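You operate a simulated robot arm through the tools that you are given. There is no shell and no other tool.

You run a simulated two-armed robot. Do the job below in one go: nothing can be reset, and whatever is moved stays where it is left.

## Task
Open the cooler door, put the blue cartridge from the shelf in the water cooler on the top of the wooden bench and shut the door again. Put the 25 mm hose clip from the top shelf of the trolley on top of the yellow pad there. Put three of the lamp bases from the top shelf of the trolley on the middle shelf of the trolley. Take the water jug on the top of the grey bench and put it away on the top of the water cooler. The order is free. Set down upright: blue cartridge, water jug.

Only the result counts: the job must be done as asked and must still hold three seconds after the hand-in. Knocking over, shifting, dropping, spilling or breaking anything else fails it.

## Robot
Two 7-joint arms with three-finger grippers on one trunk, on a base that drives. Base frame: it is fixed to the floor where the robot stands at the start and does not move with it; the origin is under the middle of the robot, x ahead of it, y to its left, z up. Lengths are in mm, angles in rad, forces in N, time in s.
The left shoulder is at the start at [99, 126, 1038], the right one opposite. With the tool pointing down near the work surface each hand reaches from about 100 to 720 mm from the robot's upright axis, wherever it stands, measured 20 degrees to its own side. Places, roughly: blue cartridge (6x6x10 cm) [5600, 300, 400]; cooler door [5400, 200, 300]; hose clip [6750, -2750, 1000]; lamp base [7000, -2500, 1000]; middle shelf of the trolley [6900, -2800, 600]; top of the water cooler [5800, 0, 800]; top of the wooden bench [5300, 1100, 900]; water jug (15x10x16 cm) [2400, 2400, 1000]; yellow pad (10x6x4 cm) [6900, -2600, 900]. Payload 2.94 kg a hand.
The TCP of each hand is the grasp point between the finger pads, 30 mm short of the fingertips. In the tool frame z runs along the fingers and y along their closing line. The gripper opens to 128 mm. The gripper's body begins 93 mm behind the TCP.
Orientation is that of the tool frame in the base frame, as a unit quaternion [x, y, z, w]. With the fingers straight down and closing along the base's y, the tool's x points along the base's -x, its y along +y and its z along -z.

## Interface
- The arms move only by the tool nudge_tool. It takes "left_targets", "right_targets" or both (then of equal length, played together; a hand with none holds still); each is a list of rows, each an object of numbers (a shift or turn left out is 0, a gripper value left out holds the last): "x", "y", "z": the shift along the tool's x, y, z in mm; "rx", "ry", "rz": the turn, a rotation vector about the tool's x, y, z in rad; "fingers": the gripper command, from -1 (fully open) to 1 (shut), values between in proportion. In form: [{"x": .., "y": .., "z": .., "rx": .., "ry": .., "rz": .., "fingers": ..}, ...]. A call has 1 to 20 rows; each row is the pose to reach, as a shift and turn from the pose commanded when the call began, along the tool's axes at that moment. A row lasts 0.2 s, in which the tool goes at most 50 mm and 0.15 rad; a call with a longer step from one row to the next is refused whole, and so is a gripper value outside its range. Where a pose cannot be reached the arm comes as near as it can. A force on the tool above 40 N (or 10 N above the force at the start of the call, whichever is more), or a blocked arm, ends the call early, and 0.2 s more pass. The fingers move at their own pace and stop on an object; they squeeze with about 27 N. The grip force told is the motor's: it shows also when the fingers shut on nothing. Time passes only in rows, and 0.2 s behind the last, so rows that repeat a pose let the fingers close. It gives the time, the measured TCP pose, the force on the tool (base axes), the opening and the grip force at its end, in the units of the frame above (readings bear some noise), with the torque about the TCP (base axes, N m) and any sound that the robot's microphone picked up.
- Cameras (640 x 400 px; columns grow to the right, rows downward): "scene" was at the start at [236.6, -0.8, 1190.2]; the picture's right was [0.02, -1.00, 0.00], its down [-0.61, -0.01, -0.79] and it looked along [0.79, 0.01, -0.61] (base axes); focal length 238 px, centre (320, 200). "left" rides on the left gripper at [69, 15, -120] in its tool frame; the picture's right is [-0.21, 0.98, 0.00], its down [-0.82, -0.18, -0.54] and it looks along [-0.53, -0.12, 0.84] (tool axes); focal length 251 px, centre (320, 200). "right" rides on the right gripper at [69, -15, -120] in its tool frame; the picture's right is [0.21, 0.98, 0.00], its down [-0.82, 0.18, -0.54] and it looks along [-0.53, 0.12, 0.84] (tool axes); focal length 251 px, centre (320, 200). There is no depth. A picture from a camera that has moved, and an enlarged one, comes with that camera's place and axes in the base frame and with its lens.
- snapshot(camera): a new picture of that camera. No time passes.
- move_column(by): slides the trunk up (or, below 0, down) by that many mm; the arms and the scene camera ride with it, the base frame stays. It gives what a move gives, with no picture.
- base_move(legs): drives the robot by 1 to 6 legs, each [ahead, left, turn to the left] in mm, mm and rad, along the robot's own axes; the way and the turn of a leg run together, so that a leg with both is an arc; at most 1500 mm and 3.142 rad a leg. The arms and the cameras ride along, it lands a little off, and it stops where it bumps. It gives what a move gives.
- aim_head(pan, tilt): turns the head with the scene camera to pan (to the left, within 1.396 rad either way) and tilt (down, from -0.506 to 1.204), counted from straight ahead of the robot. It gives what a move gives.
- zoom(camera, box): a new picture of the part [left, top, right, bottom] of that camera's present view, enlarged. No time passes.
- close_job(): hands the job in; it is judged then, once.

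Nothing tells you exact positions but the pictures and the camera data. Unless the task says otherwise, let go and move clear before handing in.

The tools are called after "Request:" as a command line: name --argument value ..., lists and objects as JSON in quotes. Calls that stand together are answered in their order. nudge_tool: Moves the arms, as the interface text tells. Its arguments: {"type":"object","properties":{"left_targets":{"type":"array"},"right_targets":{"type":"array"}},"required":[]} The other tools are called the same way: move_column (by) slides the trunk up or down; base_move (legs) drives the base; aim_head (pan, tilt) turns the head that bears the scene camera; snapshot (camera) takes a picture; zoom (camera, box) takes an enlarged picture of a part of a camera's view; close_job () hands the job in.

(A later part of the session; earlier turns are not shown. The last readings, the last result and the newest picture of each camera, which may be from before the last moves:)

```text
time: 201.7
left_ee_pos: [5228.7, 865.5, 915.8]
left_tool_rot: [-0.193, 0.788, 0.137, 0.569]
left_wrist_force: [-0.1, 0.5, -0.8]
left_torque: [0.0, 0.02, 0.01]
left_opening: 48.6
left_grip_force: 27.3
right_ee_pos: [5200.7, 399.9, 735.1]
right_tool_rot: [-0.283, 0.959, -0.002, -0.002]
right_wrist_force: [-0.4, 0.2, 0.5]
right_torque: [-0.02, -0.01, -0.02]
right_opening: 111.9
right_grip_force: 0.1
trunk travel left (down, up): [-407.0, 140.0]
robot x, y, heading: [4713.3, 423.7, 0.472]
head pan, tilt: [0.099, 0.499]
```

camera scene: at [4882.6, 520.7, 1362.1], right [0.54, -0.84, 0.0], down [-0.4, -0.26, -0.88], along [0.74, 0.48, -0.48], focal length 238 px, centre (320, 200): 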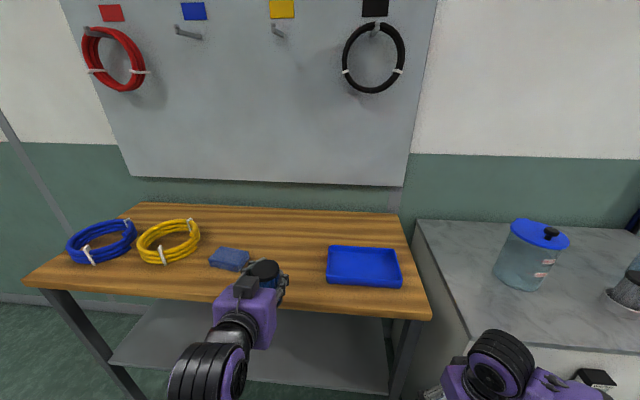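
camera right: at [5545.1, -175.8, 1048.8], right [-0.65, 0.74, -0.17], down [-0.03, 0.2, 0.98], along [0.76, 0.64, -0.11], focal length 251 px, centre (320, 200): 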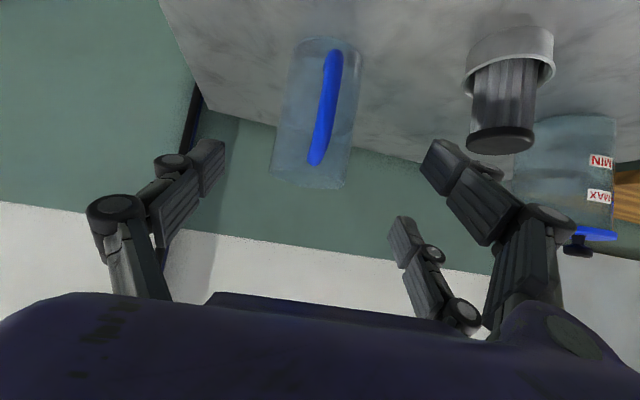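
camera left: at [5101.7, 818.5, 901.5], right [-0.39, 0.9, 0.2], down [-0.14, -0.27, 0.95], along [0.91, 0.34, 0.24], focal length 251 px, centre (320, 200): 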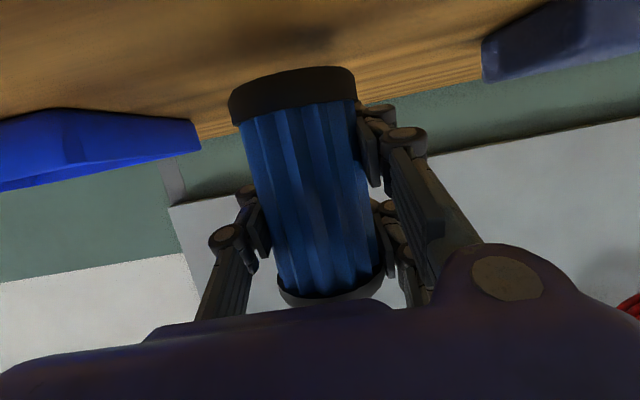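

Request:
nudge_tool --left_targets '[{"x": 1.9, "z": 0.6}, {"x": 3.8, "z": 1.3}, {"x": 3.8, "z": 1.3}]'

Request:
zoom --camera "left" --box '[180, 20, 440, 180]'

```text
time: 202.5
left_ee_pos: [5228.9, 866.4, 912.8]
left_tool_rot: [-0.193, 0.788, 0.137, 0.569]
left_wrist_force: [0.5, 0.0, -1.1]
left_torque: [-0.03, -0.05, -0.04]
left_opening: 48.8
left_grip_force: 26.4
right_ee_pos: [5199.6, 399.2, 734.4]
right_tool_rot: [-0.284, 0.959, -0.002, -0.002]
right_wrist_force: [0.6, 0.1, 0.2]
right_torque: [-0.01, -0.02, 0.02]
right_opening: 112.3
right_grip_force: 0.1
trunk travel left (down, up): [-407.0, 140.0]
robot x, y, heading: [4707.4, 423.7, 0.473]
head pan, tilt: [0.099, 0.499]
```

```text
2.46 times, centred on (310, 100) of left
camera zoom: at [5101.6, 818.2, 884.7], right [-0.39, 0.9, 0.2], down [-0.14, -0.27, 0.95], along [0.91, 0.34, 0.24], focal length 619 px, centre (345, 446)
```

zoom: 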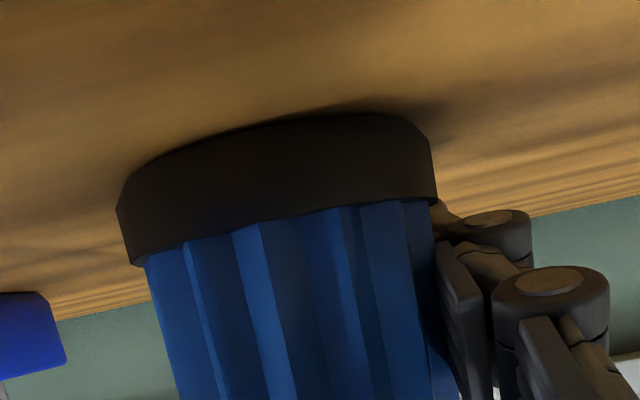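

The base is just above the wood. A few millimetres more.

Request:
nudge_tool --left_targets '[{"x": 1.4, "z": 0.5}, {"x": 2.8, "z": 0.9}, {"x": 2.8, "z": 0.9}]'

Request:
nudge_tool --left_targets '[{"x": 1.4, "z": 0.5}, {"x": 2.8, "z": 0.9}, {"x": 2.8, "z": 0.9}]'

```text
time: 203.3
left_ee_pos: [5229.1, 866.3, 911.4]
left_tool_rot: [-0.192, 0.786, 0.138, 0.571]
left_wrist_force: [0.5, 2.5, 8.0]
left_torque: [0.08, 0.01, 0.02]
left_opening: 48.7
left_grip_force: 27.1
right_ee_pos: [5199.2, 399.5, 735.4]
right_tool_rot: [-0.284, 0.959, -0.001, -0.001]
right_wrist_force: [0.3, -0.5, 0.4]
right_torque: [-0.04, -0.02, 0.02]
right_opening: 112.2
right_grip_force: 0.1
trunk travel left (down, up): [-407.0, 140.0]
robot x, y, heading: [4707.5, 422.9, 0.472]
head pan, tilt: [0.099, 0.499]
```

```text
time: 204.1
left_ee_pos: [5230.2, 867.2, 911.7]
left_tool_rot: [-0.192, 0.785, 0.138, 0.572]
left_wrist_force: [6.5, 6.9, 25.0]
left_torque: [0.07, 0.2, -0.07]
left_opening: 48.9
left_grip_force: 27.0
right_ee_pos: [5199.2, 398.6, 735.6]
right_tool_rot: [-0.284, 0.959, -0.002, -0.001]
right_wrist_force: [0.6, 0.3, -0.3]
right_torque: [-0.02, 0.01, 0.0]
right_opening: 111.9
right_grip_force: 0.0
trunk travel left (down, up): [-407.0, 140.0]
robot x, y, heading: [4704.1, 423.3, 0.477]
head pan, tilt: [0.099, 0.499]
```

Contact. I relieve the pressure (raise 4 mm of command), then open and back off.

Request:
nudge_tool --left_targets '[{"x": -2.8, "z": -0.9}, {"x": -3.8, "z": -1.3}, {"x": -3.8, "z": -1.3}]'

Request:
nudge_tool --left_targets '[{"fingers": 0.15}, {"fingers": 0.05}, {"fingers": -0.05}, {"fingers": -0.25}, {"fingers": -0.25}]'

Request:
snapshot --camera "left"

```text
time: 204.9
left_ee_pos: [5229.1, 865.2, 910.9]
left_tool_rot: [-0.193, 0.788, 0.137, 0.569]
left_wrist_force: [3.1, 4.7, 13.7]
left_torque: [0.27, -0.2, 0.0]
left_opening: 48.8
left_grip_force: 26.9
right_ee_pos: [5198.6, 398.2, 735.9]
right_tool_rot: [-0.284, 0.959, -0.001, -0.002]
right_wrist_force: [-0.8, -0.6, -0.4]
right_torque: [0.01, 0.01, 0.01]
right_opening: 111.8
right_grip_force: 0.1
trunk travel left (down, up): [-407.0, 140.0]
robot x, y, heading: [4709.1, 423.5, 0.475]
head pan, tilt: [0.099, 0.499]
```

```text
time: 206.1
left_ee_pos: [5230.1, 865.7, 911.0]
left_tool_rot: [-0.193, 0.787, 0.137, 0.569]
left_wrist_force: [0.5, -0.4, 0.8]
left_torque: [0.02, 0.03, -0.02]
left_opening: 80.1
left_grip_force: 0.1
right_ee_pos: [5200.2, 399.9, 735.4]
right_tool_rot: [-0.284, 0.959, -0.001, -0.002]
right_wrist_force: [0.0, -0.8, -0.1]
right_torque: [0.01, 0.01, -0.01]
right_opening: 112.1
right_grip_force: 0.0
trunk travel left (down, up): [-407.0, 140.0]
robot x, y, heading: [4708.4, 426.2, 0.473]
head pan, tilt: [0.099, 0.499]
```

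```text
taken
camera left: at [5101.7, 818.0, 883.0], right [-0.39, 0.9, 0.2], down [-0.14, -0.27, 0.95], along [0.91, 0.34, 0.24], focal length 251 px, centre (320, 200)
```

left: 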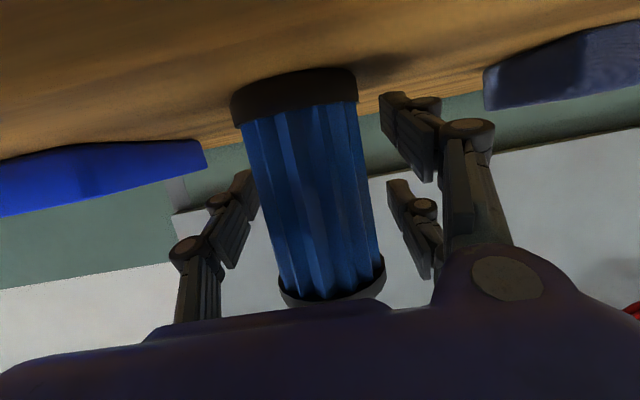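

Released; the cartridge stands upright. I back straight out.

Request:
nudge_tool --left_targets '[{"x": 3, "z": -9.5}, {"x": 9.5, "z": -28.5}, {"x": 20, "z": -60}, {"x": 32, "z": -95}, {"x": 47, "z": -140}, {"x": 57, "z": -171}, {"x": 57, "z": -171}]'

Request:
snapshot --camera "left"

Request:
zoom --camera "scene" --box '[180, 190, 420, 340]'

```text
time: 207.7
left_ee_pos: [5068.7, 783.5, 910.3]
left_tool_rot: [-0.193, 0.787, 0.137, 0.569]
left_wrist_force: [-0.2, 0.3, -0.2]
left_torque: [-0.05, 0.02, -0.03]
left_opening: 79.9
left_grip_force: 0.1
right_ee_pos: [5200.0, 399.4, 734.8]
right_tool_rot: [-0.283, 0.959, -0.002, -0.001]
right_wrist_force: [0.2, 0.8, -0.2]
right_torque: [0.0, 0.02, 0.01]
right_opening: 112.2
right_grip_force: 0.0
trunk travel left (down, up): [-407.0, 140.0]
robot x, y, heading: [4705.1, 421.7, 0.477]
head pan, tilt: [0.099, 0.499]
```

```text
taken
camera left: at [4941.7, 735.4, 882.9], right [-0.39, 0.9, 0.2], down [-0.15, -0.27, 0.95], along [0.91, 0.34, 0.24], focal length 251 px, centre (320, 200)
```

left: 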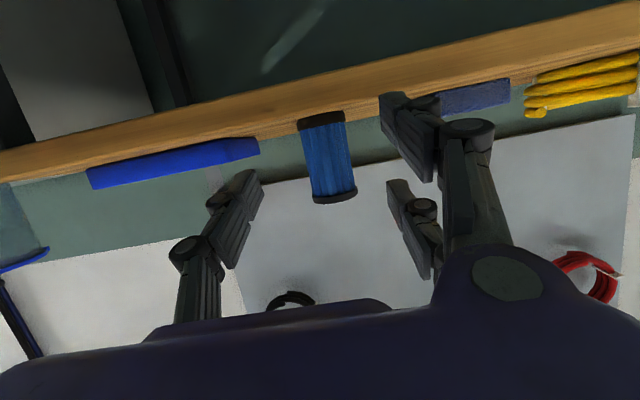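

```text
2.67 times, centred on (300, 265) of scene
camera zoom: at [4882.3, 520.5, 1362.2], right [0.54, -0.84, 0.0], down [-0.4, -0.26, -0.88], along [0.74, 0.48, -0.48], focal length 634 px, centre (373, 27)
```

zoom: 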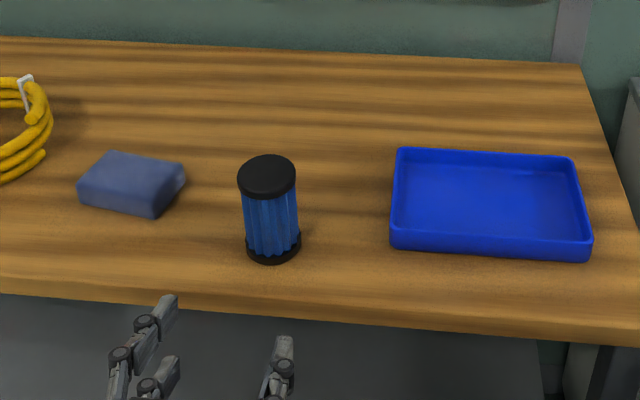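

The blue cartridge is in place. Now for the door: I stand left of it, so I'll push it shut with the right hand from its outer side. First I fold the left hand back to a neutral pose.

Request:
nudge_tool --left_targets '[{"x": 5, "z": -16, "ry": 0.13}, {"x": 11, "z": -33, "ry": 0.26}, {"x": 16, "z": -49, "ry": 0.39}, {"x": 22, "z": -65, "ry": 0.52}, {"x": 27, "z": -81, "ry": 0.65}, {"x": 33, "z": -98, "ry": 0.78}, {"x": 38, "z": -114, "ry": 0.91}, {"x": 38, "z": -114, "ry": 1.04}]'

Request:
aim_head --pan -0.7 --tilt 0.8

Request:
snapshot --camera "scene"

Request:
snapshot --camera "right"

```text
time: 209.5
left_ee_pos: [4977.8, 764.0, 820.4]
left_tool_rot: [-0.234, 0.962, 0.033, 0.14]
left_wrist_force: [0.9, -0.3, -1.4]
left_torque: [0.02, 0.03, 0.03]
left_opening: 80.0
left_grip_force: 0.0
left hand out of reach, approached as far as the arm can: row 1, 2, 3, 4, 5, 6, 7, 8
right_ee_pos: [5199.7, 399.7, 735.1]
right_tool_rot: [-0.284, 0.959, 0.0, -0.001]
right_wrist_force: [1.2, 0.2, 0.7]
right_torque: [0.04, 0.03, -0.03]
right_opening: 112.3
right_grip_force: 0.0
trunk travel left (down, up): [-407.0, 140.0]
robot x, y, heading: [4706.8, 422.6, 0.467]
head pan, tilt: [0.099, 0.499]
```

```text
time: 210.6
left_ee_pos: [4979.2, 763.3, 819.2]
left_tool_rot: [-0.235, 0.961, 0.034, 0.14]
left_wrist_force: [0.0, 0.2, -0.3]
left_torque: [0.03, 0.0, -0.01]
left_opening: 80.1
left_grip_force: 0.0
right_ee_pos: [5199.9, 398.5, 733.3]
right_tool_rot: [-0.283, 0.959, -0.002, -0.002]
right_wrist_force: [-0.3, 0.7, 0.2]
right_torque: [-0.03, 0.02, -0.01]
right_opening: 112.0
right_grip_force: 0.0
trunk travel left (down, up): [-407.0, 140.0]
robot x, y, heading: [4707.4, 424.2, 0.474]
head pan, tilt: [-0.7, 0.799]
```

```text
taken
camera scene: at [4884.0, 452.9, 1336.3], right [-0.22, -0.97, 0.0], down [-0.7, 0.16, -0.7], along [0.68, -0.16, -0.72], focal length 238 px, centre (320, 200)
```

scene: 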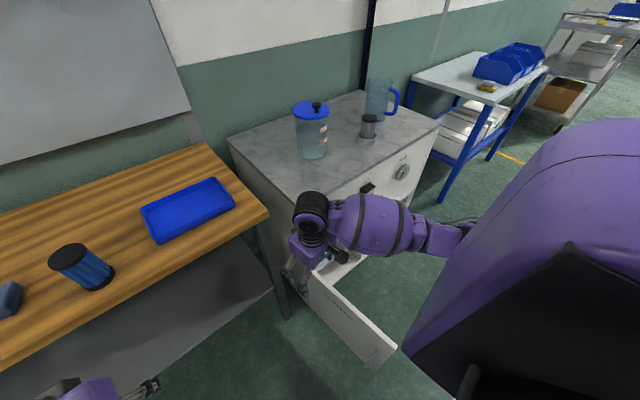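

```text
taken
camera right: at [5150.8, 348.2, 854.5], right [-0.71, 0.7, 0.0], down [0.59, 0.6, 0.54], along [0.38, 0.38, -0.84], focal length 251 px, centre (320, 200)
```

right: 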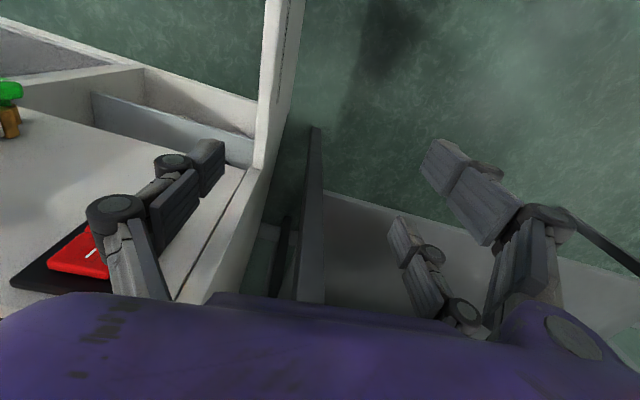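

The right hand is just left of the open door. I shift it back alongside the door with fingers closed, then lower the trunk.

Request:
nudge_tool --right_targets '[{"x": 30, "y": 5, "fingers": 0}, {"x": 64, "y": 11, "fingers": 1}, {"x": 96, "y": 16, "fingers": 1}, {"x": 127.5, "y": 21.5, "fingers": 1}, {"x": 127.5, "y": 21.5, "fingers": 1}]'

Request:
move_column --by -150

Request:
snapshot --camera "right"

Request:
snapshot --camera "scene"

```text
time: 211.8
left_ee_pos: [4977.4, 764.0, 819.6]
left_tool_rot: [-0.234, 0.961, 0.034, 0.14]
left_wrist_force: [-0.4, 0.0, 0.2]
left_torque: [0.03, 0.03, 0.02]
left_opening: 79.9
left_grip_force: 0.0
right_ee_pos: [5080.1, 347.5, 735.5]
right_tool_rot: [-0.284, 0.959, -0.001, -0.001]
right_wrist_force: [-0.7, 0.6, -0.2]
right_torque: [0.0, 0.01, 0.01]
right_opening: 0.0
right_grip_force: 2.7
trunk travel left (down, up): [-407.0, 140.0]
robot x, y, heading: [4705.1, 423.2, 0.472]
head pan, tilt: [-0.7, 0.799]
```

```text
time: 213.6
left_ee_pos: [4959.2, 754.6, 643.2]
left_tool_rot: [-0.236, 0.968, 0.022, 0.087]
left_wrist_force: [-0.4, -1.1, 0.6]
left_torque: [-0.01, 0.01, -0.02]
left_opening: 80.3
left_grip_force: 0.1
right_ee_pos: [5081.3, 347.8, 586.1]
right_tool_rot: [-0.284, 0.959, -0.001, -0.002]
right_wrist_force: [-0.3, -1.2, -0.4]
right_torque: [0.03, -0.02, 0.03]
right_opening: 0.1
right_grip_force: 2.8
trunk travel left (down, up): [-257.0, 290.0]
robot x, y, heading: [4707.9, 425.4, 0.473]
head pan, tilt: [-0.7, 0.799]
```

```text
taken
camera right: at [5032.3, 296.8, 705.0], right [-0.71, 0.7, 0.0], down [0.59, 0.6, 0.54], along [0.38, 0.38, -0.84], focal length 251 px, centre (320, 200)
```

right: 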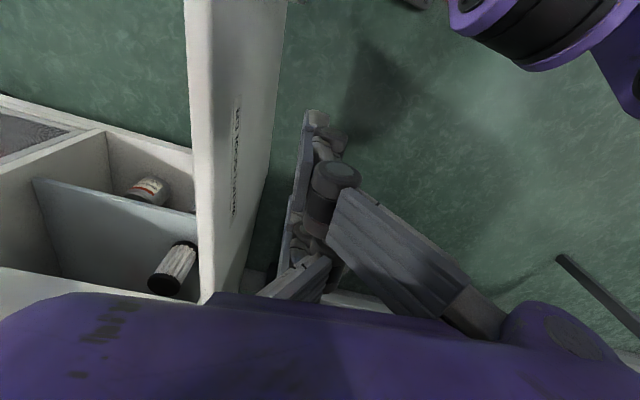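

```text
taken
camera scene: at [4918.5, 470.6, 1186.2], right [-0.23, -0.97, 0.0], down [-0.7, 0.16, -0.7], along [0.68, -0.16, -0.72], focal length 238 px, centre (320, 200)
```

scene: 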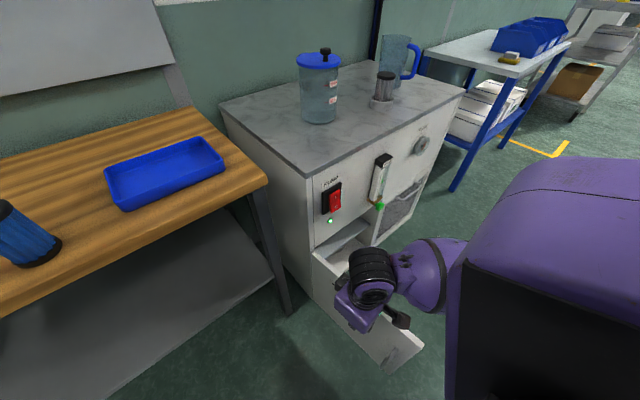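

The fingers are left of the door's outer face. I lower 130 mm so the fingertips come below the door's top edge (above the handle).

Request:
nudge_tool --right_targets '[{"z": 35}, {"z": 70}, {"z": 105}, {"z": 132}, {"z": 132}]'

Request:
snapshot --camera "right"

```text
time: 214.8
left_ee_pos: [4959.6, 754.0, 643.4]
left_tool_rot: [-0.236, 0.968, 0.021, 0.086]
left_wrist_force: [-0.5, 0.8, -0.5]
left_torque: [0.01, 0.0, -0.01]
left_opening: 80.1
left_grip_force: 0.1
right_ee_pos: [5080.3, 346.4, 452.2]
right_tool_rot: [-0.284, 0.959, -0.001, -0.001]
right_wrist_force: [0.0, 0.3, 0.1]
right_torque: [-0.03, -0.03, -0.01]
right_opening: 0.2
right_grip_force: 2.2
trunk travel left (down, up): [-257.0, 290.0]
robot x, y, heading: [4707.3, 422.5, 0.474]
head pan, tilt: [-0.7, 0.799]
```

```text
taken
camera right: at [5032.0, 295.9, 571.9], right [-0.71, 0.7, 0.0], down [0.59, 0.6, 0.54], along [0.38, 0.38, -0.84], focal length 251 px, centre (320, 200)
```

right: 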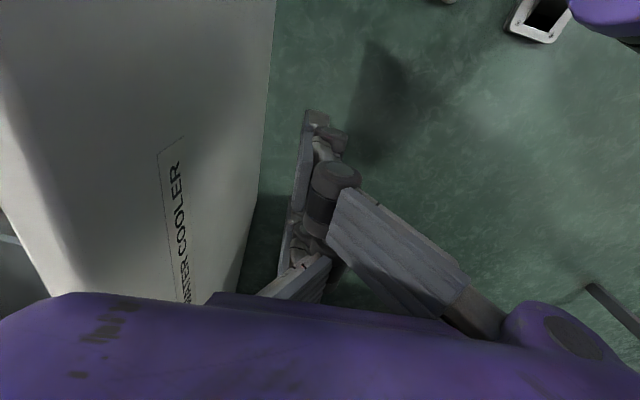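

The outer face is right beside the fingers. I start pushing the door along its arc.

Request:
nudge_tool --right_targets '[{"x": 7, "y": -21}, {"x": 14, "y": -42}, {"x": 20.3, "y": -62.9}, {"x": 34.1, "y": -79.6}, {"x": 32.5, "y": -104}, {"x": 30.8, "y": -128.5}, {"x": 25, "y": -152}, {"x": 19.1, "y": -175.7}]'

Request:
snapshot --camera "scene"

Request:
snapshot --camera "right"

```text
time: 216.6
left_ee_pos: [4960.7, 754.3, 643.6]
left_tool_rot: [-0.236, 0.968, 0.021, 0.087]
left_wrist_force: [0.9, -0.4, 0.0]
left_torque: [0.03, 0.03, 0.02]
left_opening: 80.1
left_grip_force: 0.0
right_ee_pos: [5162.3, 188.1, 453.3]
right_tool_rot: [-0.284, 0.959, -0.001, -0.002]
right_wrist_force: [0.5, -0.5, -0.2]
right_torque: [0.0, 0.02, 0.0]
right_opening: 0.0
right_grip_force: 2.6
trunk travel left (down, up): [-257.0, 290.0]
robot x, y, heading: [4713.3, 422.0, 0.474]
head pan, tilt: [-0.7, 0.799]
```

```text
taken
camera scene: at [4921.8, 474.2, 1190.1], right [-0.17, -0.98, 0.0], down [-0.67, 0.12, -0.73], along [0.72, -0.13, -0.68], focal length 238 px, centre (320, 200)
```

scene: 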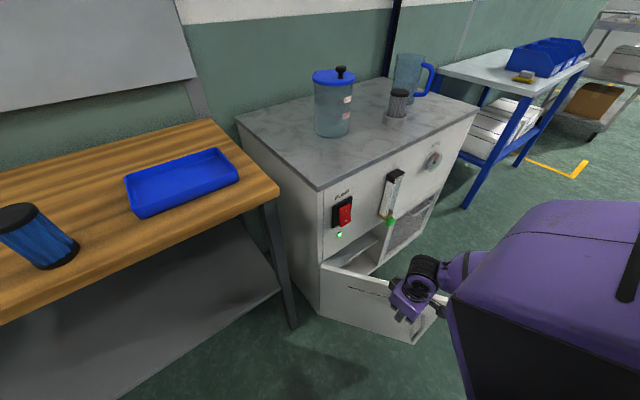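

```text
taken
camera right: at [5111.8, 136.8, 573.2], right [-0.71, 0.7, 0.0], down [0.59, 0.6, 0.54], along [0.38, 0.38, -0.84], focal length 251 px, centre (320, 200)
```

right: 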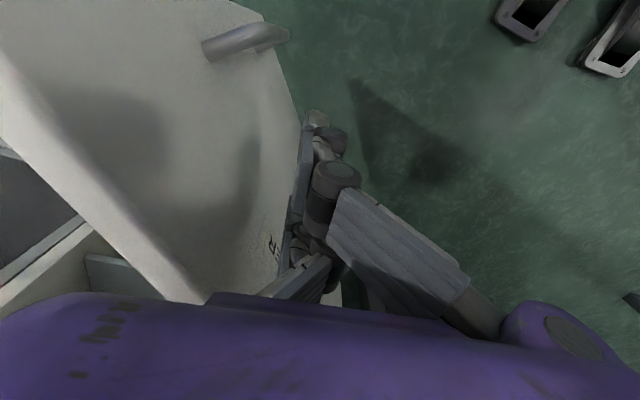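

The door is closing smoothly with hardly any force. Continuing along the arc.

Request:
nudge_tool --right_targets '[{"x": -10, "y": -22.5}, {"x": -19.9, "y": -45.1}, {"x": -33, "y": -66}, {"x": -47.1, "y": -85.8}, {"x": -64, "y": -104}, {"x": -81, "y": -121.2}, {"x": -101, "y": -136}, {"x": -120.6, "y": -150}]'

Request:
snapshot --camera "scene"

Request:
snapshot --camera "right"

```text
time: 218.4
left_ee_pos: [4959.8, 755.0, 643.0]
left_tool_rot: [-0.236, 0.968, 0.022, 0.087]
left_wrist_force: [0.7, 0.2, -0.1]
left_torque: [0.03, 0.03, -0.01]
left_opening: 80.0
left_grip_force: 0.0
right_ee_pos: [5344.8, 129.0, 452.1]
right_tool_rot: [-0.284, 0.959, -0.001, -0.002]
right_wrist_force: [0.0, 0.1, 0.6]
right_torque: [0.03, 0.03, 0.02]
right_opening: 0.1
right_grip_force: 3.1
trunk travel left (down, up): [-257.0, 290.0]
robot x, y, heading: [4704.1, 423.6, 0.471]
head pan, tilt: [-0.7, 0.799]
```

```text
taken
camera scene: at [4918.9, 470.7, 1186.0], right [-0.23, -0.97, 0.0], down [-0.7, 0.16, -0.7], along [0.68, -0.16, -0.72], focal length 238 px, centre (320, 200)
```

scene: 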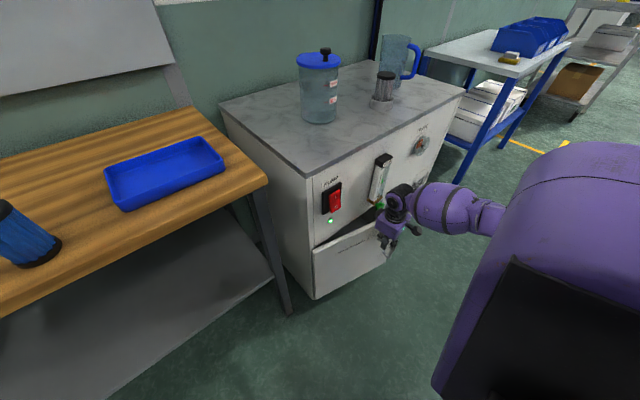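

```text
taken
camera right: at [5294.9, 77.8, 572.7], right [-0.71, 0.7, 0.0], down [0.59, 0.6, 0.54], along [0.38, 0.38, -0.84], focal length 251 px, centre (320, 200)
```

right: 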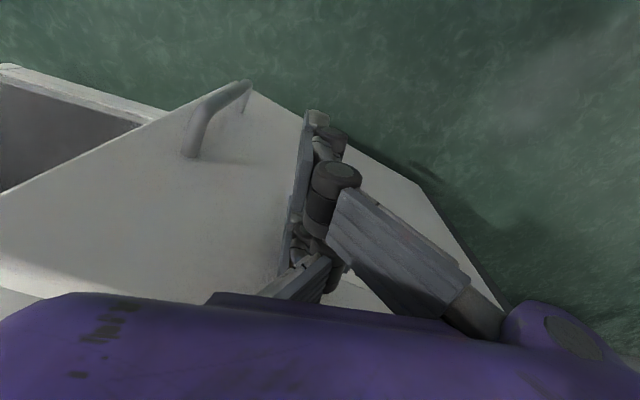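

The door is nearly shut (~20°). To avoid the green valve knob above the door, I'll finish with a forward-pitched hand: first back the hand off and bring it in, then shift the base right by 300 mm.

Request:
nudge_tool --right_targets '[{"x": 40, "y": 4}, {"x": 80, "y": 8}, {"x": 120, "y": 13}, {"x": 130, "y": 55}, {"x": 130, "y": 100}, {"x": 130, "y": 145}, {"x": 130, "y": 190}, {"x": 130, "y": 235}, {"x": 130, "y": 275}]'

Request:
base_move --legs '[[0, -320, 0]]'

Request:
aim_head --pan -0.2 --tilt 0.8

Request:
snapshot --camera "scene"

```text
time: 220.4
left_ee_pos: [4959.9, 755.5, 643.8]
left_tool_rot: [-0.236, 0.968, 0.021, 0.088]
left_wrist_force: [0.0, -0.3, 0.0]
left_torque: [-0.01, 0.02, 0.01]
left_opening: 80.2
left_grip_force: 0.0
right_ee_pos: [5083.6, 288.7, 452.0]
right_tool_rot: [-0.284, 0.959, -0.002, -0.002]
right_wrist_force: [0.0, 0.3, 0.2]
right_torque: [0.05, -0.02, 0.0]
right_opening: 0.2
right_grip_force: 3.5
trunk travel left (down, up): [-257.0, 290.0]
robot x, y, heading: [4705.4, 425.6, 0.473]
head pan, tilt: [-0.7, 0.799]
```

```text
time: 223.8
left_ee_pos: [5104.6, 473.1, 644.0]
left_tool_rot: [-0.237, 0.967, 0.022, 0.087]
left_wrist_force: [0.1, 0.4, -0.4]
left_torque: [0.0, -0.01, -0.03]
left_opening: 79.7
left_grip_force: 0.1
right_ee_pos: [5227.7, 5.9, 452.6]
right_tool_rot: [-0.285, 0.958, -0.002, -0.002]
right_wrist_force: [-0.5, -0.1, 0.3]
right_torque: [-0.02, -0.02, -0.02]
right_opening: 0.0
right_grip_force: 3.0
trunk travel left (down, up): [-257.0, 290.0]
robot x, y, heading: [4854.1, 139.2, 0.472]
head pan, tilt: [-0.7, 0.799]
```

```text
time: 224.7
left_ee_pos: [5104.5, 470.8, 643.7]
left_tool_rot: [-0.237, 0.967, 0.021, 0.087]
left_wrist_force: [0.4, -0.1, -0.9]
left_torque: [-0.01, 0.0, 0.0]
left_opening: 80.1
left_grip_force: 0.1
right_ee_pos: [5228.2, 7.2, 452.2]
right_tool_rot: [-0.285, 0.958, -0.001, -0.002]
right_wrist_force: [-0.2, 0.1, -0.4]
right_torque: [0.04, -0.04, -0.01]
right_opening: 0.0
right_grip_force: 3.2
trunk travel left (down, up): [-257.0, 290.0]
robot x, y, heading: [4853.1, 144.7, 0.476]
head pan, tilt: [-0.201, 0.799]
```

```text
taken
camera scene: at [5062.5, 227.7, 1186.1], right [0.27, -0.96, 0.0], down [-0.69, -0.19, -0.7], along [0.67, 0.19, -0.72], focal length 238 px, centre (320, 200)
```

scene: 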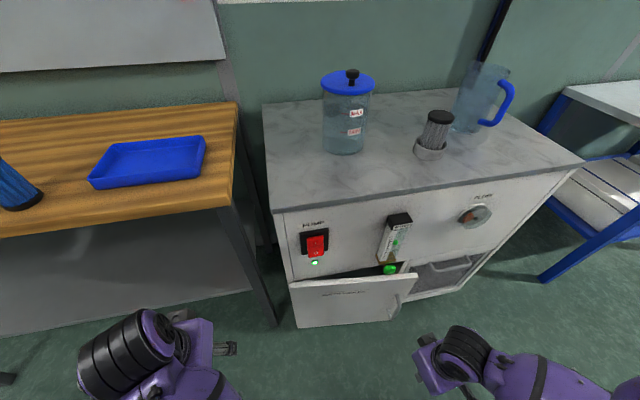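

I pitch the right hand forward with closed fingers, aimed at the upper right part of the door.

Request:
nudge_tool --right_targets '[{"x": -12, "y": -1, "ry": -0.13}, {"x": -25, "y": -3, "ry": -0.26}, {"x": -37, "y": -4, "ry": -0.39}, {"x": -50, "y": -5, "ry": -0.52}, {"x": -62, "y": -7, "ry": -0.65}, {"x": -75, "y": -8, "ry": -0.78}, {"x": -87, "y": -9, "ry": -0.91}, {"x": -99, "y": -10, "ry": -1.0}, {"x": -99, "y": -10, "ry": -1.0}]'

Request:
snapshot --camera "right"

Request:
snapshot --camera "scene"

```text
time: 226.7
left_ee_pos: [5103.6, 471.7, 643.0]
left_tool_rot: [-0.237, 0.967, 0.021, 0.087]
left_wrist_force: [0.5, 1.0, -1.0]
left_torque: [0.01, 0.01, 0.01]
left_opening: 80.0
left_grip_force: 0.1
right_ee_pos: [5316.9, 52.3, 452.1]
right_tool_rot: [-0.251, 0.842, 0.135, 0.459]
right_wrist_force: [-0.4, -0.2, 0.4]
right_torque: [0.03, 0.03, -0.01]
right_opening: 0.0
right_grip_force: 2.9
trunk travel left (down, up): [-257.0, 290.0]
robot x, y, heading: [4855.0, 143.6, 0.467]
head pan, tilt: [-0.201, 0.799]
```

```text
taken
camera right: at [5209.9, -37.1, 458.7], right [-0.63, 0.75, -0.18], down [-0.11, 0.15, 0.98], along [0.77, 0.64, -0.01], focal length 251 px, centre (320, 200)
```

right: 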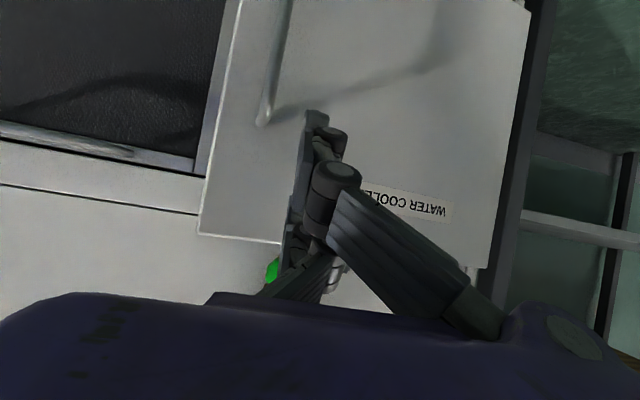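

```text
taken
camera scene: at [5062.4, 227.8, 1186.1], right [0.27, -0.96, 0.0], down [-0.69, -0.19, -0.7], along [0.67, 0.19, -0.72], focal length 238 px, centre (320, 200)
```

scene: 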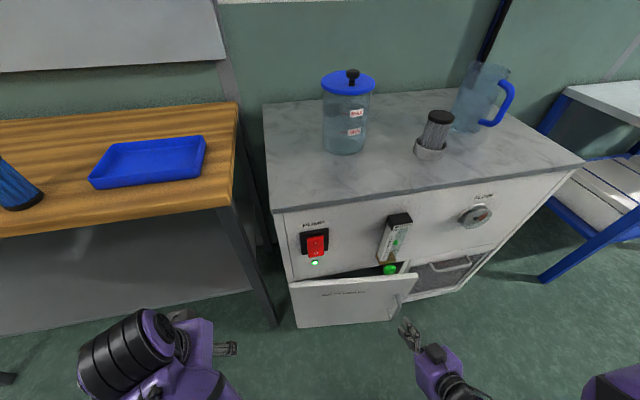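

The fingertip points at the door above its handle. I push forward 100 mm.

Request:
nudge_tool --right_targets '[{"x": -11, "y": 1, "z": 17}, {"x": -22, "y": 2, "z": 34}, {"x": -33, "y": 3, "z": 51}, {"x": -44, "y": 4, "z": 68}, {"x": -54.6, "y": 4.4, "z": 85}]'

Request:
snapshot --camera "scene"

Request:
snapshot --camera "right"

```text
time: 227.9
left_ee_pos: [5104.6, 472.1, 644.5]
left_tool_rot: [-0.237, 0.967, 0.022, 0.087]
left_wrist_force: [0.1, 0.0, 0.9]
left_torque: [0.03, -0.05, 0.01]
left_opening: 80.0
left_grip_force: 0.0
right_ee_pos: [5399.0, 111.8, 451.3]
right_tool_rot: [-0.25, 0.842, 0.135, 0.458]
right_wrist_force: [0.3, 0.1, 0.2]
right_torque: [-0.01, -0.02, 0.0]
right_opening: 0.1
right_grip_force: 2.7
trunk travel left (down, up): [-257.0, 290.0]
robot x, y, heading: [4852.7, 139.2, 0.479]
head pan, tilt: [-0.201, 0.799]
```

```text
taken
camera scene: at [5062.7, 227.9, 1186.1], right [0.27, -0.96, 0.0], down [-0.69, -0.19, -0.7], along [0.67, 0.19, -0.72], focal length 238 px, centre (320, 200)
```

scene: 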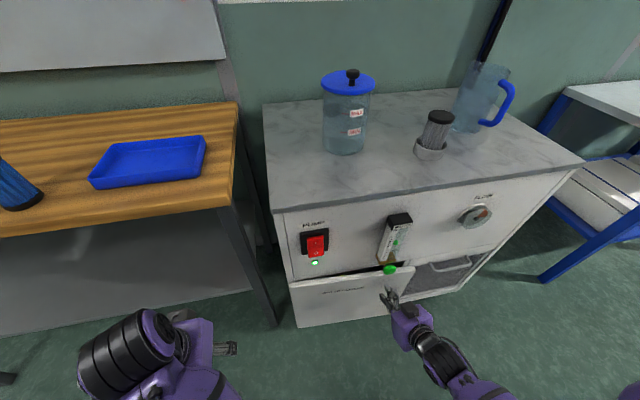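

```text
taken
camera right: at [5292.2, 22.0, 459.2], right [-0.63, 0.75, -0.18], down [-0.11, 0.15, 0.98], along [0.77, 0.64, -0.01], focal length 251 px, centre (320, 200)
```

right: 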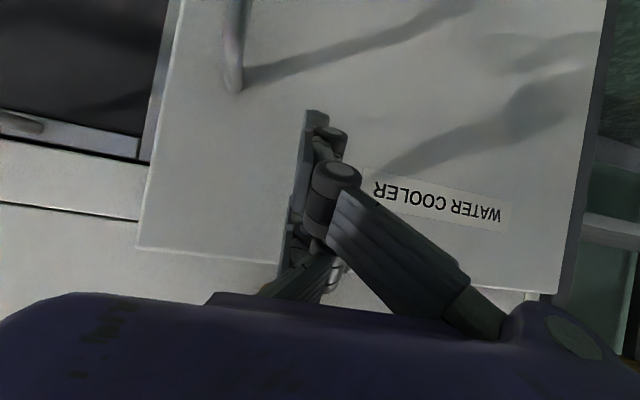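

Continuing the push gently until it seats.

Request:
nudge_tool --right_targets '[{"x": -8, "y": -1, "z": 12.5}, {"x": -16, "y": -2, "z": 25}, {"x": -19, "y": -2.5, "z": 30}, {"x": -19, "y": -2.5, "z": 30}]'

Request:
zoom --camera "scene" --box '[260, 200, 460, 340]'

```text
time: 229.0
left_ee_pos: [5104.4, 471.7, 644.2]
left_tool_rot: [-0.236, 0.968, 0.021, 0.087]
left_wrist_force: [-0.4, -0.2, 0.6]
left_torque: [0.02, -0.01, 0.03]
left_opening: 80.0
left_grip_force: 0.0
right_ee_pos: [5425.6, 126.2, 449.1]
right_tool_rot: [-0.251, 0.843, 0.135, 0.456]
right_wrist_force: [-10.4, -3.7, 3.6]
right_torque: [0.16, -0.31, -0.06]
right_opening: 0.2
right_grip_force: 2.5
trunk travel left (down, up): [-257.0, 290.0]
robot x, y, heading: [4852.8, 141.9, 0.473]
head pan, tilt: [-0.201, 0.799]
stopped in row 4 (right hand): the force on the tool passed its limit at 41 N (the readings are from after the stop); the commanded pose is now the measured one
```

```text
2.86 times, centred on (360, 270) of scene
camera zoom: at [5061.3, 227.1, 1186.2], right [0.27, -0.96, 0.0], down [-0.69, -0.19, -0.7], along [0.67, 0.19, -0.72], focal length 679 px, centre (206, 0)
```

zoom: 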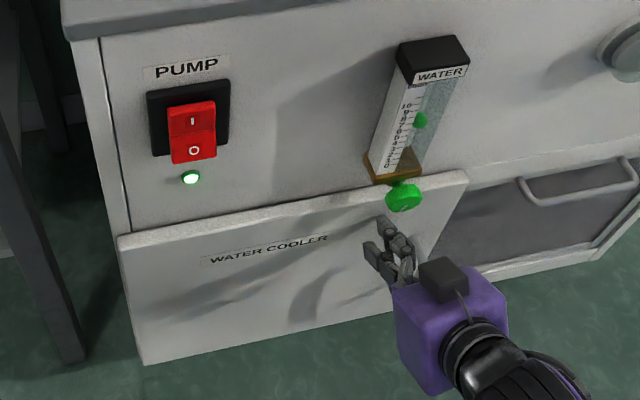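

The door met resistance and looks flush. I back the hand off and inspect.

Request:
nudge_tool --right_targets '[{"x": 10, "y": 2, "z": -16}, {"x": 25, "y": 5, "z": -39}, {"x": 45, "y": 9, "z": -70}, {"x": 64, "y": 12, "z": -100}, {"x": 85, "y": 16, "z": -132}, {"x": 97, "y": 18, "z": -150}]'

Request:
base_move --legs '[[-350, 0, 0]]'

Request:
aim_head --pan -0.3 --tilt 0.6

Request:
snapshot --camera "scene"

Request:
zoom --camera "scene" --box '[220, 150, 420, 290]'

```text
time: 230.4
left_ee_pos: [5104.4, 471.4, 643.5]
left_tool_rot: [-0.236, 0.968, 0.022, 0.087]
left_wrist_force: [-0.1, -0.1, 0.7]
left_torque: [0.01, -0.03, 0.02]
left_opening: 79.8
left_grip_force: 0.0
right_ee_pos: [5266.9, 44.9, 450.5]
right_tool_rot: [-0.25, 0.843, 0.135, 0.457]
right_wrist_force: [0.6, -0.1, 0.2]
right_torque: [0.0, 0.0, 0.01]
right_opening: 0.1
right_grip_force: 2.9
trunk travel left (down, up): [-257.0, 290.0]
robot x, y, heading: [4851.0, 141.2, 0.472]
head pan, tilt: [-0.201, 0.799]
```

```text
time: 232.7
left_ee_pos: [4794.0, 312.6, 643.5]
left_tool_rot: [-0.236, 0.968, 0.021, 0.087]
left_wrist_force: [-0.2, 0.0, 0.4]
left_torque: [0.03, 0.0, 0.0]
left_opening: 80.1
left_grip_force: 0.0
right_ee_pos: [4958.1, -113.8, 449.7]
right_tool_rot: [-0.251, 0.843, 0.135, 0.456]
right_wrist_force: [0.4, 1.0, 0.3]
right_torque: [0.0, 0.0, 0.02]
right_opening: 0.1
right_grip_force: 3.0
trunk travel left (down, up): [-257.0, 290.0]
robot x, y, heading: [4543.3, -22.0, 0.477]
head pan, tilt: [-0.201, 0.799]
```

```text
time: 233.4
left_ee_pos: [4793.8, 313.5, 642.5]
left_tool_rot: [-0.236, 0.968, 0.021, 0.087]
left_wrist_force: [0.9, -0.5, -0.1]
left_torque: [-0.01, -0.02, -0.01]
left_opening: 79.9
left_grip_force: 0.1
right_ee_pos: [4958.4, -113.7, 450.7]
right_tool_rot: [-0.251, 0.843, 0.135, 0.456]
right_wrist_force: [-0.2, -0.7, -0.8]
right_torque: [-0.02, -0.03, -0.01]
right_opening: 0.0
right_grip_force: 2.9
trunk travel left (down, up): [-257.0, 290.0]
robot x, y, heading: [4545.2, -20.8, 0.482]
head pan, tilt: [-0.3, 0.6]
```

```text
taken
camera scene: at [4761.3, 62.3, 1202.9], right [0.17, -0.98, 0.0], down [-0.56, -0.1, -0.82], along [0.81, 0.14, -0.57], focal length 238 px, centre (320, 200)
```

scene: 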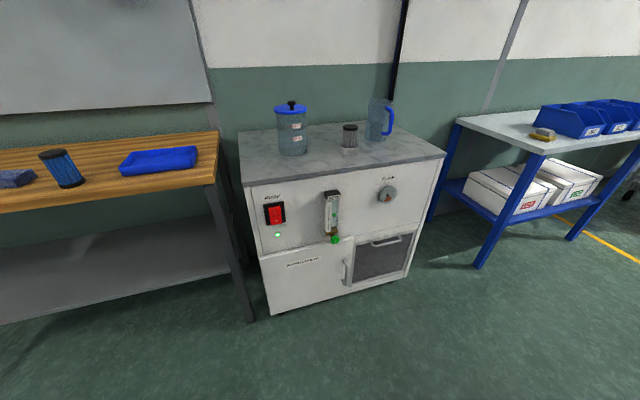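

```text
2.86 times, centred on (320, 220) of scene
camera zoom: at [4761.3, 62.3, 1202.9], right [0.17, -0.98, 0.0], down [-0.56, -0.1, -0.82], along [0.81, 0.14, -0.57], focal length 679 px, centre (320, 143)
```

zoom: 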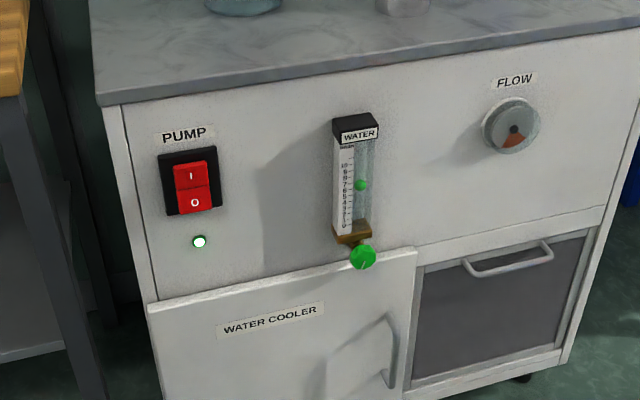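

The door looks shut. I zoom in on its free edge to make sure it is flush.

Request:
zoom --camera "scene" --box '[310, 225, 390, 295]'

Request:
zoom --camera "scene" --box '[240, 235, 360, 310]'

```text
5.71 times, centred on (350, 260) of scene
camera zoom: at [4761.3, 62.3, 1202.9], right [0.17, -0.98, 0.0], down [-0.56, -0.1, -0.82], along [0.81, 0.14, -0.57], focal length 1358 px, centre (149, -143)
```

zoom: 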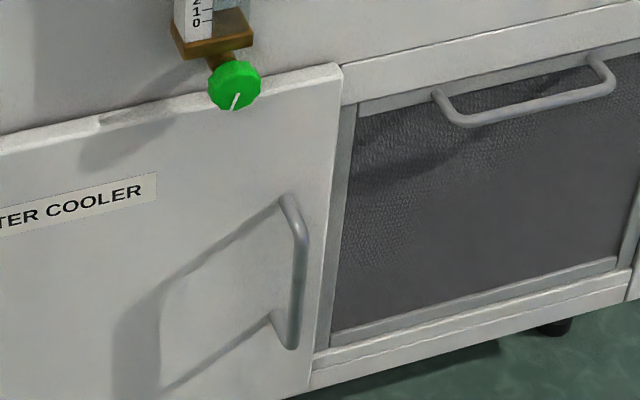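

```text
5.33 times, centred on (300, 272) of scene
camera zoom: at [4761.3, 62.3, 1202.9], right [0.17, -0.98, 0.0], down [-0.56, -0.1, -0.82], along [0.81, 0.14, -0.57], focal length 1267 px, centre (427, -187)
```

zoom: 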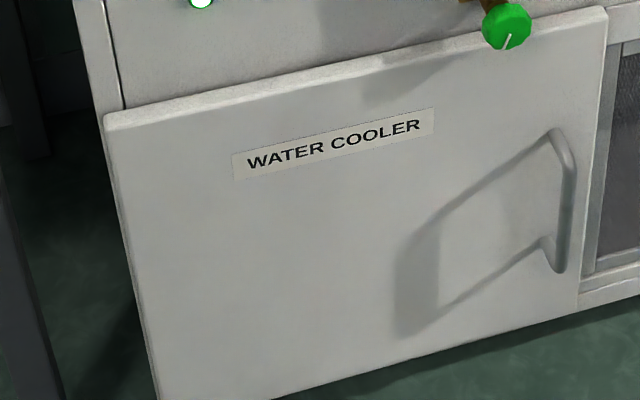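

The door is shut flush. Next the trolley, roughly 3.4 m to my right along the wall. I drive along the corridor and look.

Request:
base_move --legs '[[0, -1400, 0], [0, -1300, 0]]'

Request:
move_column --by 200

Request:
aim_head --pan -0.5 --tilt 0.4

Request:
snapshot --camera "scene"

```text
time: 257.2
left_ee_pos: [6039.2, -2104.9, 643.1]
left_tool_rot: [-0.239, 0.967, 0.022, 0.087]
left_wrist_force: [-0.4, 0.2, -0.7]
left_torque: [0.0, -0.04, 0.02]
left_opening: 80.1
left_grip_force: 0.0
right_ee_pos: [6205.2, -2531.1, 450.8]
right_tool_rot: [-0.252, 0.843, 0.136, 0.456]
right_wrist_force: [0.6, -0.8, -0.5]
right_torque: [0.03, 0.03, 0.03]
right_opening: 0.1
right_grip_force: 3.4
trunk travel left (down, up): [-257.0, 290.0]
robot x, y, heading: [5790.0, -2435.4, 0.482]
head pan, tilt: [-0.3, 0.6]
```

```text
time: 259.4
left_ee_pos: [6075.6, -2086.3, 901.5]
left_tool_rot: [-0.236, 0.954, 0.043, 0.177]
left_wrist_force: [-0.4, -0.3, -0.1]
left_torque: [0.02, 0.0, -0.04]
left_opening: 80.0
left_grip_force: 0.0
right_ee_pos: [6205.6, -2531.3, 650.3]
right_tool_rot: [-0.253, 0.843, 0.136, 0.455]
right_wrist_force: [0.2, -0.2, 0.0]
right_torque: [0.0, -0.03, 0.0]
right_opening: 0.0
right_grip_force: 3.6
trunk travel left (down, up): [-457.0, 90.0]
robot x, y, heading: [5790.9, -2434.6, 0.477]
head pan, tilt: [-0.3, 0.6]
```

```text
time: 260.1
left_ee_pos: [6074.4, -2086.0, 901.9]
left_tool_rot: [-0.237, 0.954, 0.045, 0.177]
left_wrist_force: [0.1, -0.1, -0.3]
left_torque: [0.0, -0.02, -0.01]
left_opening: 79.7
left_grip_force: 0.0
right_ee_pos: [6205.5, -2530.7, 650.6]
right_tool_rot: [-0.253, 0.843, 0.136, 0.456]
right_wrist_force: [0.1, -0.3, -0.1]
right_torque: [0.0, -0.06, 0.0]
right_opening: 0.1
right_grip_force: 2.8
trunk travel left (down, up): [-457.0, 90.0]
robot x, y, heading: [5788.7, -2438.6, 0.481]
head pan, tilt: [-0.499, 0.4]
```

```text
taken
camera scene: at [5960.4, -2401.2, 1427.9], right [-0.02, -1.0, 0.0], down [-0.39, 0.01, -0.92], along [0.92, -0.02, -0.39], focal length 238 px, centre (320, 200)
```

scene: 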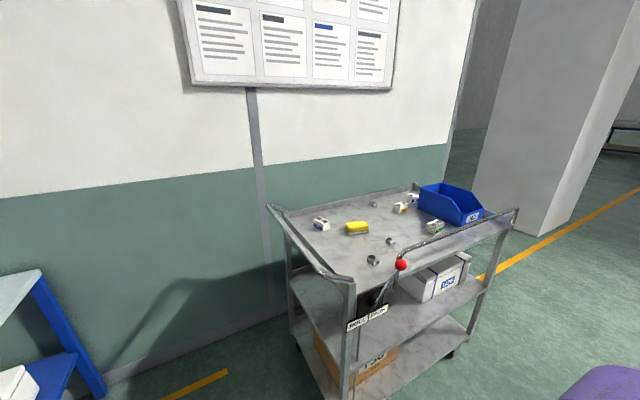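

The trolley stands ahead with a handle rail at its left end and a brake lever with a tag. I zoom in on its top and shelves.

Request:
zoom --camera "scene" --box '[256, 170, 536, 345]'

Request:
zoom --camera "scene" --box '[290, 180, 490, 280]'

Request:
zoom --camera "scene" --box '[280, 250, 480, 400]'

```text
2.29 times, centred on (396, 258) of scene
camera zoom: at [5960.4, -2401.2, 1427.9], right [-0.02, -1.0, 0.0], down [-0.39, 0.01, -0.92], along [0.92, -0.02, -0.39], focal length 543 px, centre (146, 69)
```

zoom: 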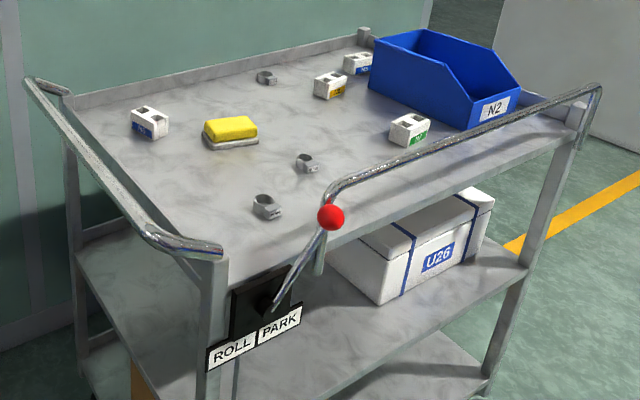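

```text
3.20 times, centred on (390, 230) of scene
camera zoom: at [5960.4, -2401.2, 1427.9], right [-0.02, -1.0, 0.0], down [-0.39, 0.01, -0.92], along [0.92, -0.02, -0.39], focal length 760 px, centre (96, 104)
```

zoom: 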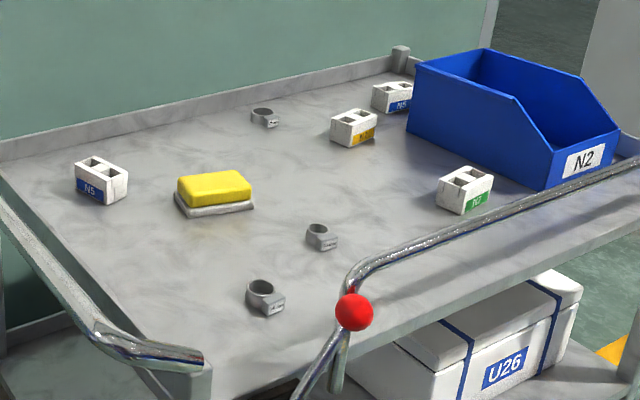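

```text
2.67 times, centred on (380, 325) of scene
camera zoom: at [5960.4, -2401.2, 1427.9], right [-0.02, -1.0, 0.0], down [-0.39, 0.01, -0.92], along [0.92, -0.02, -0.39], focal length 634 px, centre (160, -133)
```

zoom: 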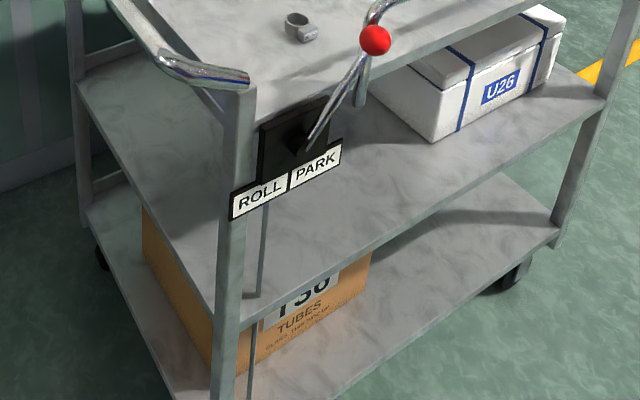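

I see four small white two-hole blocks (likely the lamp bases), three metal clips and the yellow pad on the top shelf; the middle shelf's left half is free. The trolley brake lever points to PARK. I drive right to stand in front of it.

Request:
base_move --legs '[[0, -600, 0]]'

Request:
aim_head --pan 0.05 --tilt 0.55

Request:
snapshot --camera "scene"

```text
time: 265.9
left_ee_pos: [6349.6, -2614.5, 901.5]
left_tool_rot: [-0.239, 0.954, 0.045, 0.178]
left_wrist_force: [0.4, 1.0, -0.2]
left_torque: [-0.01, 0.02, 0.0]
left_opening: 80.4
left_grip_force: 0.0
right_ee_pos: [6482.1, -3058.2, 651.3]
right_tool_rot: [-0.253, 0.842, 0.136, 0.456]
right_wrist_force: [0.9, 0.5, -0.2]
right_torque: [-0.02, 0.02, 0.01]
right_opening: 0.2
right_grip_force: 2.7
trunk travel left (down, up): [-457.0, 90.0]
robot x, y, heading: [6062.4, -2964.7, 0.485]
head pan, tilt: [-0.499, 0.4]
```

```text
time: 266.8
left_ee_pos: [6349.7, -2613.5, 902.0]
left_tool_rot: [-0.239, 0.954, 0.045, 0.177]
left_wrist_force: [0.0, 0.1, 1.0]
left_torque: [0.0, 0.01, 0.01]
left_opening: 79.8
left_grip_force: 0.1
right_ee_pos: [6481.2, -3058.8, 650.1]
right_tool_rot: [-0.253, 0.843, 0.136, 0.455]
right_wrist_force: [-0.2, 0.3, 0.4]
right_torque: [0.02, 0.0, -0.02]
right_opening: 0.0
right_grip_force: 3.4
trunk travel left (down, up): [-457.0, 90.0]
robot x, y, heading: [6068.8, -2967.8, 0.482]
head pan, tilt: [0.051, 0.55]
```

```text
taken
camera scene: at [6220.4, -2882.5, 1414.3], right [0.51, -0.86, 0.0], down [-0.45, -0.26, -0.85], along [0.73, 0.43, -0.52], focal length 238 px, centre (320, 200)
```

scene: 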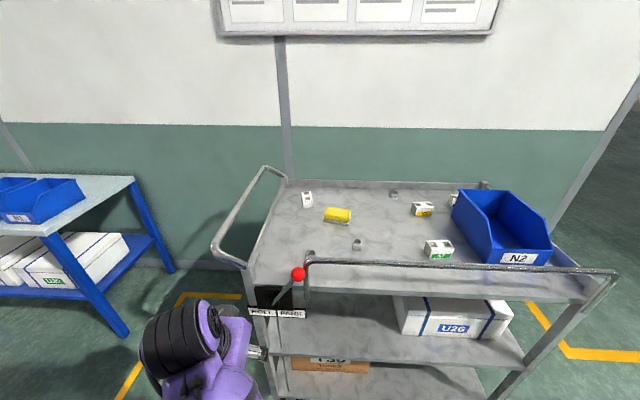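

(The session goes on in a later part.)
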